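You operate a simulated robot arm through the tools that you are given. There is no shell and no other tool. Be economical: measure what you need, move in short steps, check, and stop when the job is done.

Carry out the task below with a simulated robot arm. There is one attempt and no reset: what you move stays moved.

TASK
Set the blue slider to 3.
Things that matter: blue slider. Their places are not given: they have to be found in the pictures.

It is judged by the outcome, as a careful person would: the job done as asked, and still so three seconds after it is handed in. It fails if anything else is knocked over, pushed out of place, dropped, spilled or broken.

THE ROBOT
A 7-joint arm with a two-finger parallel gripper, fixed in place. Base frame: the origin is at the foot of the arm, x ahead of it, y to its left, z up. Lengths are in mm, angles in rad, forces in N, time in s.
Its first joint turns from -1.152 to 1.152 rad. Payload 2.4 kg.
Tool frame: the origin (TCP) lies between the finger pads and is the grasp point; the fingertips stand 30 mm ahead of it; z points along the fingers, y is the line along which they close. The gripper opens to 94 mm. The fingers are 28 mm wide and 10 mm thick; the gripper's body (50 by 96 mm) begins 55 mm behind the TCP.
Orientation is that of the tool frame in the base frame, as a unit quaternion [w, x, y, z]. With the fingers straight down and closing along the base's y, the tool's x points along the base's -x, its y along +y and its z along -z.

THE INTERFACE
- The arm moves only by the tool play_rows. Its argument "commands" is a list that holds one entry, the list of rows, each a list of 7 numbers: the opening, from 0 (shut) to 1 (fully open), then the shift along the tool's x, y, z in mm, then the turn, a rotation vector about the tool's x, y, z in rad. In form: [[[grip, tx, ty, tz, rx, ry, rz], ...]]. A call has 1 to 12 rows; each row shifts and turns the commanded pose from where the row before left it, along the tool's axes as they then stand. A row lasts 0.2 s, in which the tool goes at most 50 mm and 0.15 rad; a call with a longer step from one row to the next is refused whole, and so is a gripper value outside its range. A pose out of reach is approached as far as the arm can. The call stops where the force on the tool passes 40 N (or 10 N more than at its start, if that is more) or the arm is blocked; 0.2 s more then pass. The fingers move at their own pace (about 153 mm/s each) and stop on an object; they squeeze with about 24 N. The grip force told is the motor's: it shows also when the fingers shut on nothing. Time passes only in rows, and 0.2 s behind the last, so rows that do not move let the fingers close. It gives the time, the measured TCP pose, the force on the tool (base axes), the opening and the grip force at its end, in the units of the frame above (readings bear some noise).
- Cameras (640 x 400 px; columns grow to the right, rows downward): "scene" is fixed at [10, 453.4, 1463.7]; the picture's right is [-0.94, -0.33, 0.00], its down [-0.12, 0.35, -0.93] and it looks along [0.31, -0.88, -0.37] (base axes); focal length 356 px, centre (320, 200). "wrist" rides on the gripper at [-37, 0, -58] in the tool frame; the picture's right is [0.00, -1.00, 0.00], its down [0.97, 0.00, -0.24] and it looks along [0.24, 0.00, 0.97] (tool axes); focal length 218 px, centre (320, 200).
- grab_frame(camera): a new picture of that camera. No time passes.
- pixel_to_xyz(camera, pixels): for up to 12 pixels [column, row] of the newest picture of that camera ("zoom" is the newest enlarged one), the place [x, y, z] in the base frame of the surface seen there, good to about 3 mm. No time passes.
- inspect(camera, box): a new picture of the part [left, top, right, bottom] of that camera's present view, enlarged. No time passes.
- job_done(): hands the job in; it is judged then, once.

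Work in short steps. Measure before you move; look again where a grasp or a placing could have gone wrong, and mend it. You have 60 turns and 20 pictures in all, the two below and enlarged ones among them. Open the gripper and draw the arm clear of the work before you hand the job in, unless the task says otherwise; then end with one line.

The tools are called after ">>>" as a command line: name --argument value ..., lists and objects as JSON in quotes. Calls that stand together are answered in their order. play_rows: Moves the arm, as the interface text tells. Its arguments: {"type":"object","properties":{"commands":{"type":"array"}},"required":["commands"]} The other tools are called the same way: grab_frame (camera) takes a picture; pixel_to_xyz (camera, pixels) gives the place of the surface under pixels of a picture; inspect (camera, box) takes an enlarged picture of a part of a camera's view; job_done () hands the job in.

At the start:

```text
time: 0.0
eef_pos: [270.1, -283.8, 1253.7]
ee_rot: [0.0, 0.0, 1.0, 0.0]
ft_force: [-0.2, -0.3, -0.8]
opening: 93.9
gripper_force: 0.1
```

scene: 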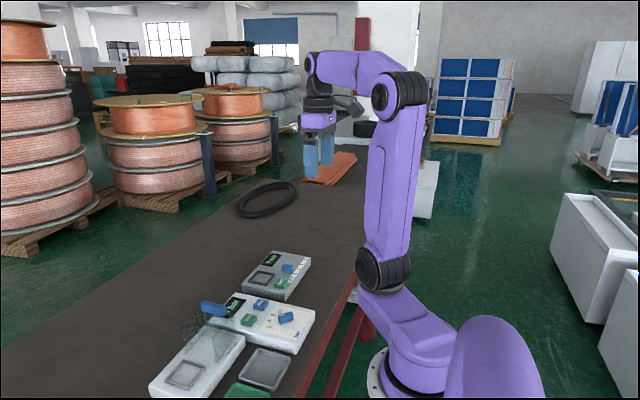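
wrist: 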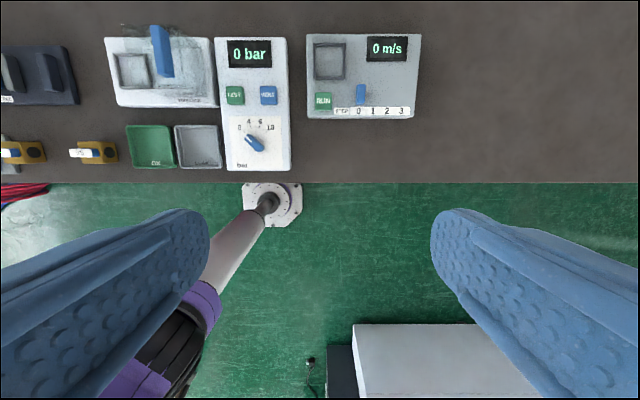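

The wrist view shows a panel with a "m/s" display and a small blue slider at (361,94), with scale STOP 0 1 2 3 at row 111. I zoom in on it.

>>> inspect --camera "wrist" --box '[290, 20, 440, 130]'

>>> inspect --camera "scene" --box '[170, 230, 350, 360]'

>>> pixel_to_xyz --camera "wrist" --pixels '[[361, 88], [361, 94], [361, 101], [358, 111], [373, 111], [387, 111], [401, 111], [330, 60], [323, 101], [385, 90]]'

```text
3.64 times, centred on (365, 75) of wrist
```

zoom: 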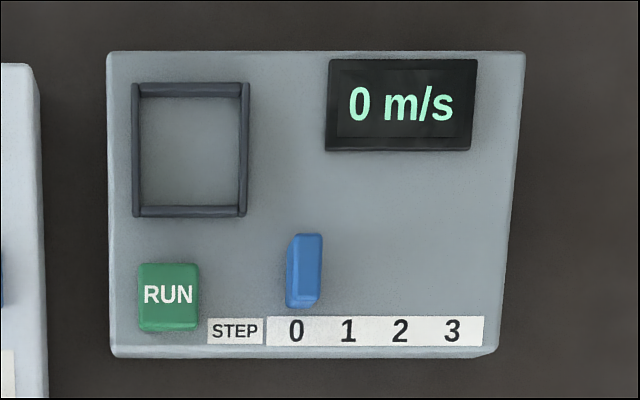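

```text
3.08 times, centred on (260, 295) of scene
```

zoom: 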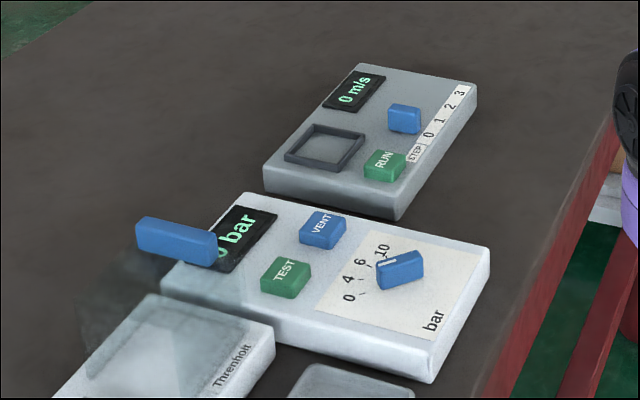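

```text
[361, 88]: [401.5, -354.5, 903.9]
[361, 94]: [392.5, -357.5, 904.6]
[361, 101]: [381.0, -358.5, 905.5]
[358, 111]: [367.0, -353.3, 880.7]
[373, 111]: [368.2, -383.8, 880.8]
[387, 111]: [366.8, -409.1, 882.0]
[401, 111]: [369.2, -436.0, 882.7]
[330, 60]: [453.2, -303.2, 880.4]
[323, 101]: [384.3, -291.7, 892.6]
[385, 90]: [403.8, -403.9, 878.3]
```

The slider knob is near x 391, y -356, with its top at about z 904. The panel top is at about z 880, and the marks run along -y at about 27.5 mm per step. I move above the knob with the gripper half open.

>>> play_rows --commands '[[[0.45, -17.3, -10.4, 36.3, 0, 0, 0], [0.45, -17.3, -10.4, 36.3, 0, 0, 0], [0.45, -17.3, -10.4, 36.3, 0, 0, 0], [0.45, -17.3, -10.4, 36.3, 0, 0, 0], [0.45, -17.3, -10.4, 36.3, 0, 0, 0], [0.45, -17.3, -10.4, 36.3, 0, 0, 0], [0.45, -17.3, -10.4, 36.3, 0, 0, 0], [0.45, 0, 0, 0, 0, 0, 0]]]'

>>> grab_frame --camera "wrist"

```text
time: 1.8
eef_pos: [393.2, -356.7, 998.6]
ee_rot: [-0.001, 0.001, 1.0, 0.0]
ft_force: [-0.1, -0.6, 0.0]
opening: 42.2
gripper_force: 0.1
```

```text
15 pictures are left
```

wrist: 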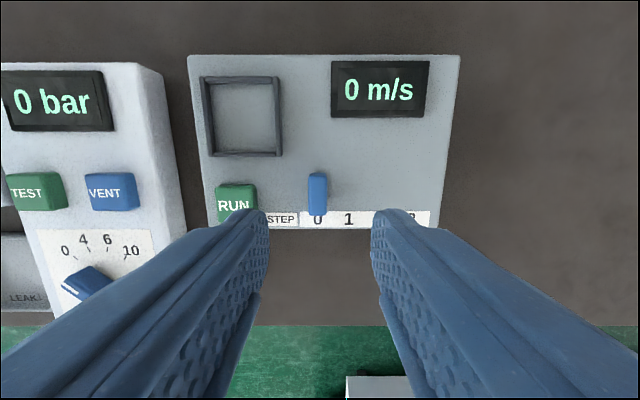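

>>> pixel_to_xyz --camera "wrist" --pixels '[[318, 176], [318, 195], [318, 212], [312, 190], [325, 190], [318, 220], [348, 219], [240, 190], [256, 200], [220, 190], [350, 180], [500, 180]]'

```text
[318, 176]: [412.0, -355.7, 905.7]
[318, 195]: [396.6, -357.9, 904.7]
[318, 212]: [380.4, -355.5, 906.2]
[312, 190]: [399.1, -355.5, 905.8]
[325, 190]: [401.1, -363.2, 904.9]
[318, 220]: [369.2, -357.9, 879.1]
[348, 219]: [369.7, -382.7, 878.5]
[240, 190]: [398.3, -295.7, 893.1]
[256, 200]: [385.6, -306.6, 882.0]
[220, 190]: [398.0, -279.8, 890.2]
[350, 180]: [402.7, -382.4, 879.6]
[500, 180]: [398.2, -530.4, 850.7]
```

The knob spans x 380–412 around y -357, its top is at 905 and the panel is at 879. I descend until the fingertips are about 6 mm above the panel.

>>> play_rows --commands '[[[0.45, -1, 0, 28, 0, 0, 0], [0.45, -1, 0, 28, 0, 0, 0], [0.45, -1, -0.5, 16, 0, 0, 0], [0.45, 0, 0, 11, 0, 0, 0], [0.45, 0, 0, 0, 0, 0, 0]]]'

```text
time: 3.0
eef_pos: [395.4, -357.8, 916.0]
ee_rot: [0.0, 0.0, 1.0, 0.0]
ft_force: [0.5, -0.2, 0.3]
opening: 42.1
gripper_force: 0.1
```

No contact, so I close on the knob.

>>> play_rows --commands '[[[0.2, 0, 0, 0, 0, 0, 0], [0.1, 0, 0, 0, 0, 0, 0], [0.0, 0, 0, 0, 0, 0, 0], [0.0, 0, 0, 0, 0, 0, 0]]]'

>>> grab_frame --camera "wrist"

```text
time: 4.0
eef_pos: [395.0, -357.6, 917.2]
ee_rot: [0.0, 0.0, 1.0, 0.0]
ft_force: [0.8, 0.5, -1.6]
opening: 12.9
gripper_force: 45.2
```

```text
14 pictures are left
```

wrist: 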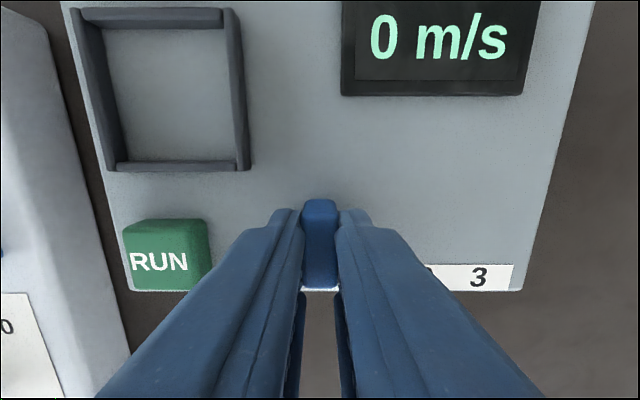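

The knob is gripped (12.9 mm). I locate the "3" at (478,277), then slide partway along -y.

>>> pixel_to_xyz --camera "wrist" --pixels '[[478, 277], [478, 270], [513, 278]]'

>>> play_rows --commands '[[[0, 0, -7, 0, 0, 0, 0], [0, 0, -7, 0, 0, 0, 0], [0, 0, -7, 0, 0, 0, 0], [0, 0, -7, 0, 0, 0, 0]]]'

>>> grab_frame --camera "wrist"

```text
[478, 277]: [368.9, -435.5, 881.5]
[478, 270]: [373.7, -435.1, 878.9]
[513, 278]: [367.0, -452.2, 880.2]
```

```text
time: 5.0
eef_pos: [395.0, -385.0, 916.1]
ee_rot: [0.001, 0.0, 1.0, -0.001]
ft_force: [5.8, 1.8, -1.2]
opening: 12.8
gripper_force: 44.2
```

```text
13 pictures are left
```

wrist: 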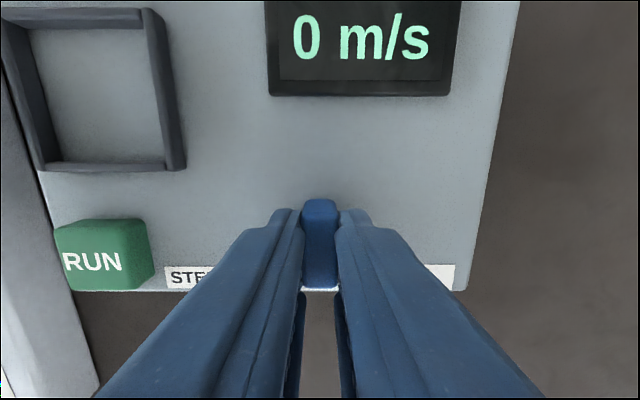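

The knob slides and the force is small. I check that the panel hasn't shifted and move on toward y ≈ -436.

>>> pixel_to_xyz --camera "wrist" --pixels '[[453, 278], [440, 278], [95, 262]]'

>>> play_rows --commands '[[[0, 0, -7, 0, 0, 0, 0], [0, 0, -7, 0, 0, 0, 0], [0, 0, -7, 0, 0, 0, 0], [0, 0, -7, 0, 0, 0, 0], [0, 0, -7, 0, 0, 0, 0], [0, 0, -7, 0, 0, 0, 0], [0, 0, -7, 0, 0, 0, 0], [0, 0, -2, 0, 0, 0, 0]]]'

>>> grab_frame --camera "wrist"

```text
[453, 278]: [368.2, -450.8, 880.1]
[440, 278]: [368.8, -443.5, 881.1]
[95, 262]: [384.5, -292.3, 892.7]
```

```text
time: 6.8
eef_pos: [394.3, -435.6, 915.5]
ee_rot: [0.0, 0.0, 1.0, 0.001]
ft_force: [3.3, 7.8, 7.4]
opening: 12.8
gripper_force: 45.0
```

```text
12 pictures are left
```

wrist: 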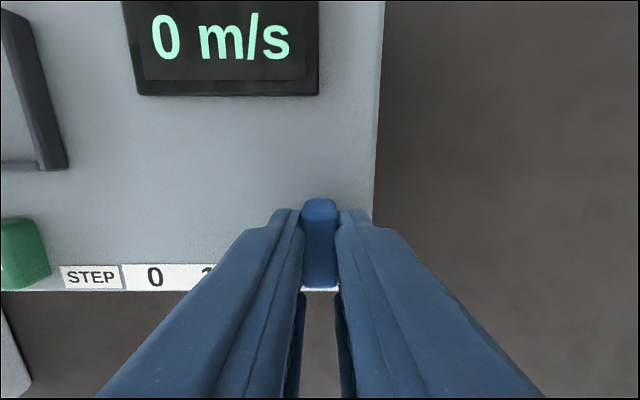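

The knob is at y ≈ -436 and the panel is unmoved. I open a little, rise, and look.

>>> pixel_to_xyz --camera "wrist" --pixels '[[155, 277], [123, 277], [207, 268]]'

>>> play_rows --commands '[[[0.35, 0, 0, 0, 0, 0, 0], [0.35, 0, 0, 0, 0, 0, 0], [0.35, 0, 0, -30, 0, 0, 0], [0.35, 0, 0, -40, 0, 0, 0], [0.45, 0, 0, -40, 0, 0, 0]]]'

>>> grab_frame --camera "wrist"

>>> inspect --camera "scene" --box '[230, 240, 330, 310]'

```text
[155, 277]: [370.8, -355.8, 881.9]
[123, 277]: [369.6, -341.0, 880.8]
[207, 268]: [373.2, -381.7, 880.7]
```

```text
time: 8.0
eef_pos: [396.0, -436.0, 1027.0]
ee_rot: [0.0, 0.0, 1.0, 0.0]
ft_force: [0.3, -0.3, -0.6]
opening: 42.5
gripper_force: 0.1
```

```text
11 pictures are left
```

wrist: 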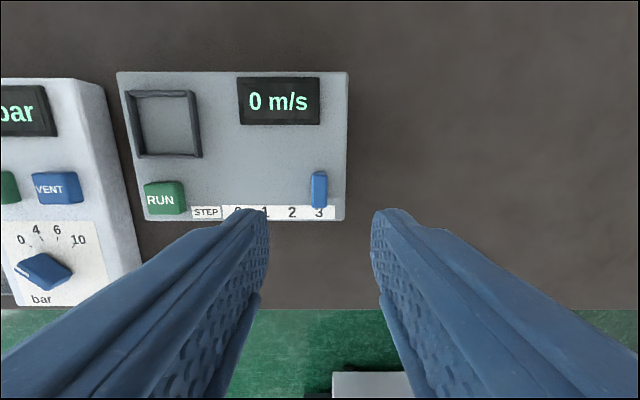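

```text
5.71 times, centred on (280, 275) of scene
```

zoom: 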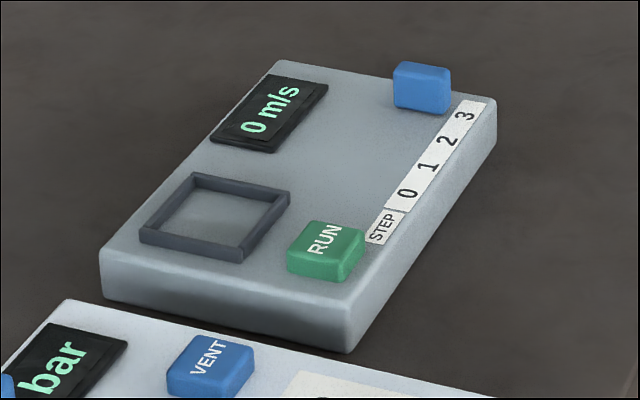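

The knob sits beside the "3" at (319,190). I measure its final position against the label.

>>> inspect --camera "wrist" --box '[270, 150, 370, 230]'

>>> pixel_to_xyz --camera "wrist" --pixels '[[319, 178], [319, 190], [319, 200], [319, 213], [292, 212]]'

```text
5.00 times, centred on (320, 190) of wrist
```

zoom: 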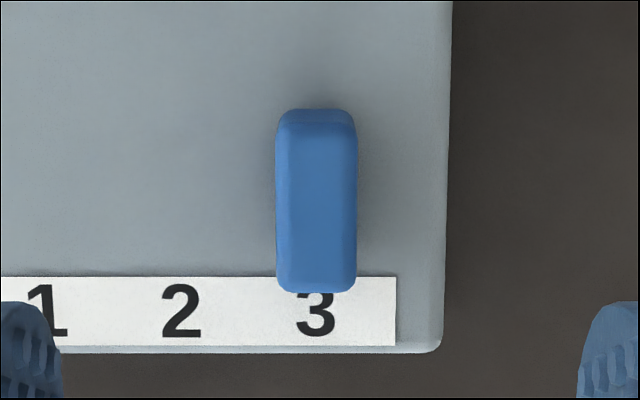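

```text
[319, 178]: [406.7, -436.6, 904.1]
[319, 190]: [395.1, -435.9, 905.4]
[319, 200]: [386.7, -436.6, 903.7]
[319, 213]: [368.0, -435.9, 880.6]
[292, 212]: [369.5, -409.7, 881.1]
```

The knob is aligned with "3" to within about 1 mm. I draw the arm clear.

>>> play_rows --commands '[[[0.6, 0, 0, -40, 0, 0, 0], [0.8, 0, 0, -40, 0, 0, 0], [1, 10, 15, -40, 0, 0, 0], [1, 15, 20, -40, 0, 0, 0], [1, 0, 0, 0, 0, 0, 0]]]'

>>> grab_frame --camera "wrist"

```text
time: 9.2
eef_pos: [370.8, -401.9, 1185.3]
ee_rot: [0.0, 0.0, 1.0, 0.0]
ft_force: [-0.6, 0.4, 0.5]
opening: 94.0
gripper_force: 0.1
```

```text
8 pictures are left
```

wrist: 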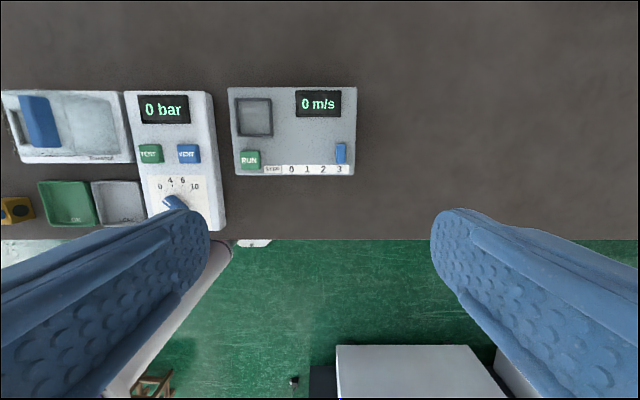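

The slider is at 3, nothing else has moved, and the arm is clear, so I hand the job in.

>>> job_done

```text
The job is handed in.
```

The blue slider is set to 3, lined up with the mark to within about 1 mm; the panel's display still reads 0 m/s, and I left its RUN button alone because the task only asked for the slider.
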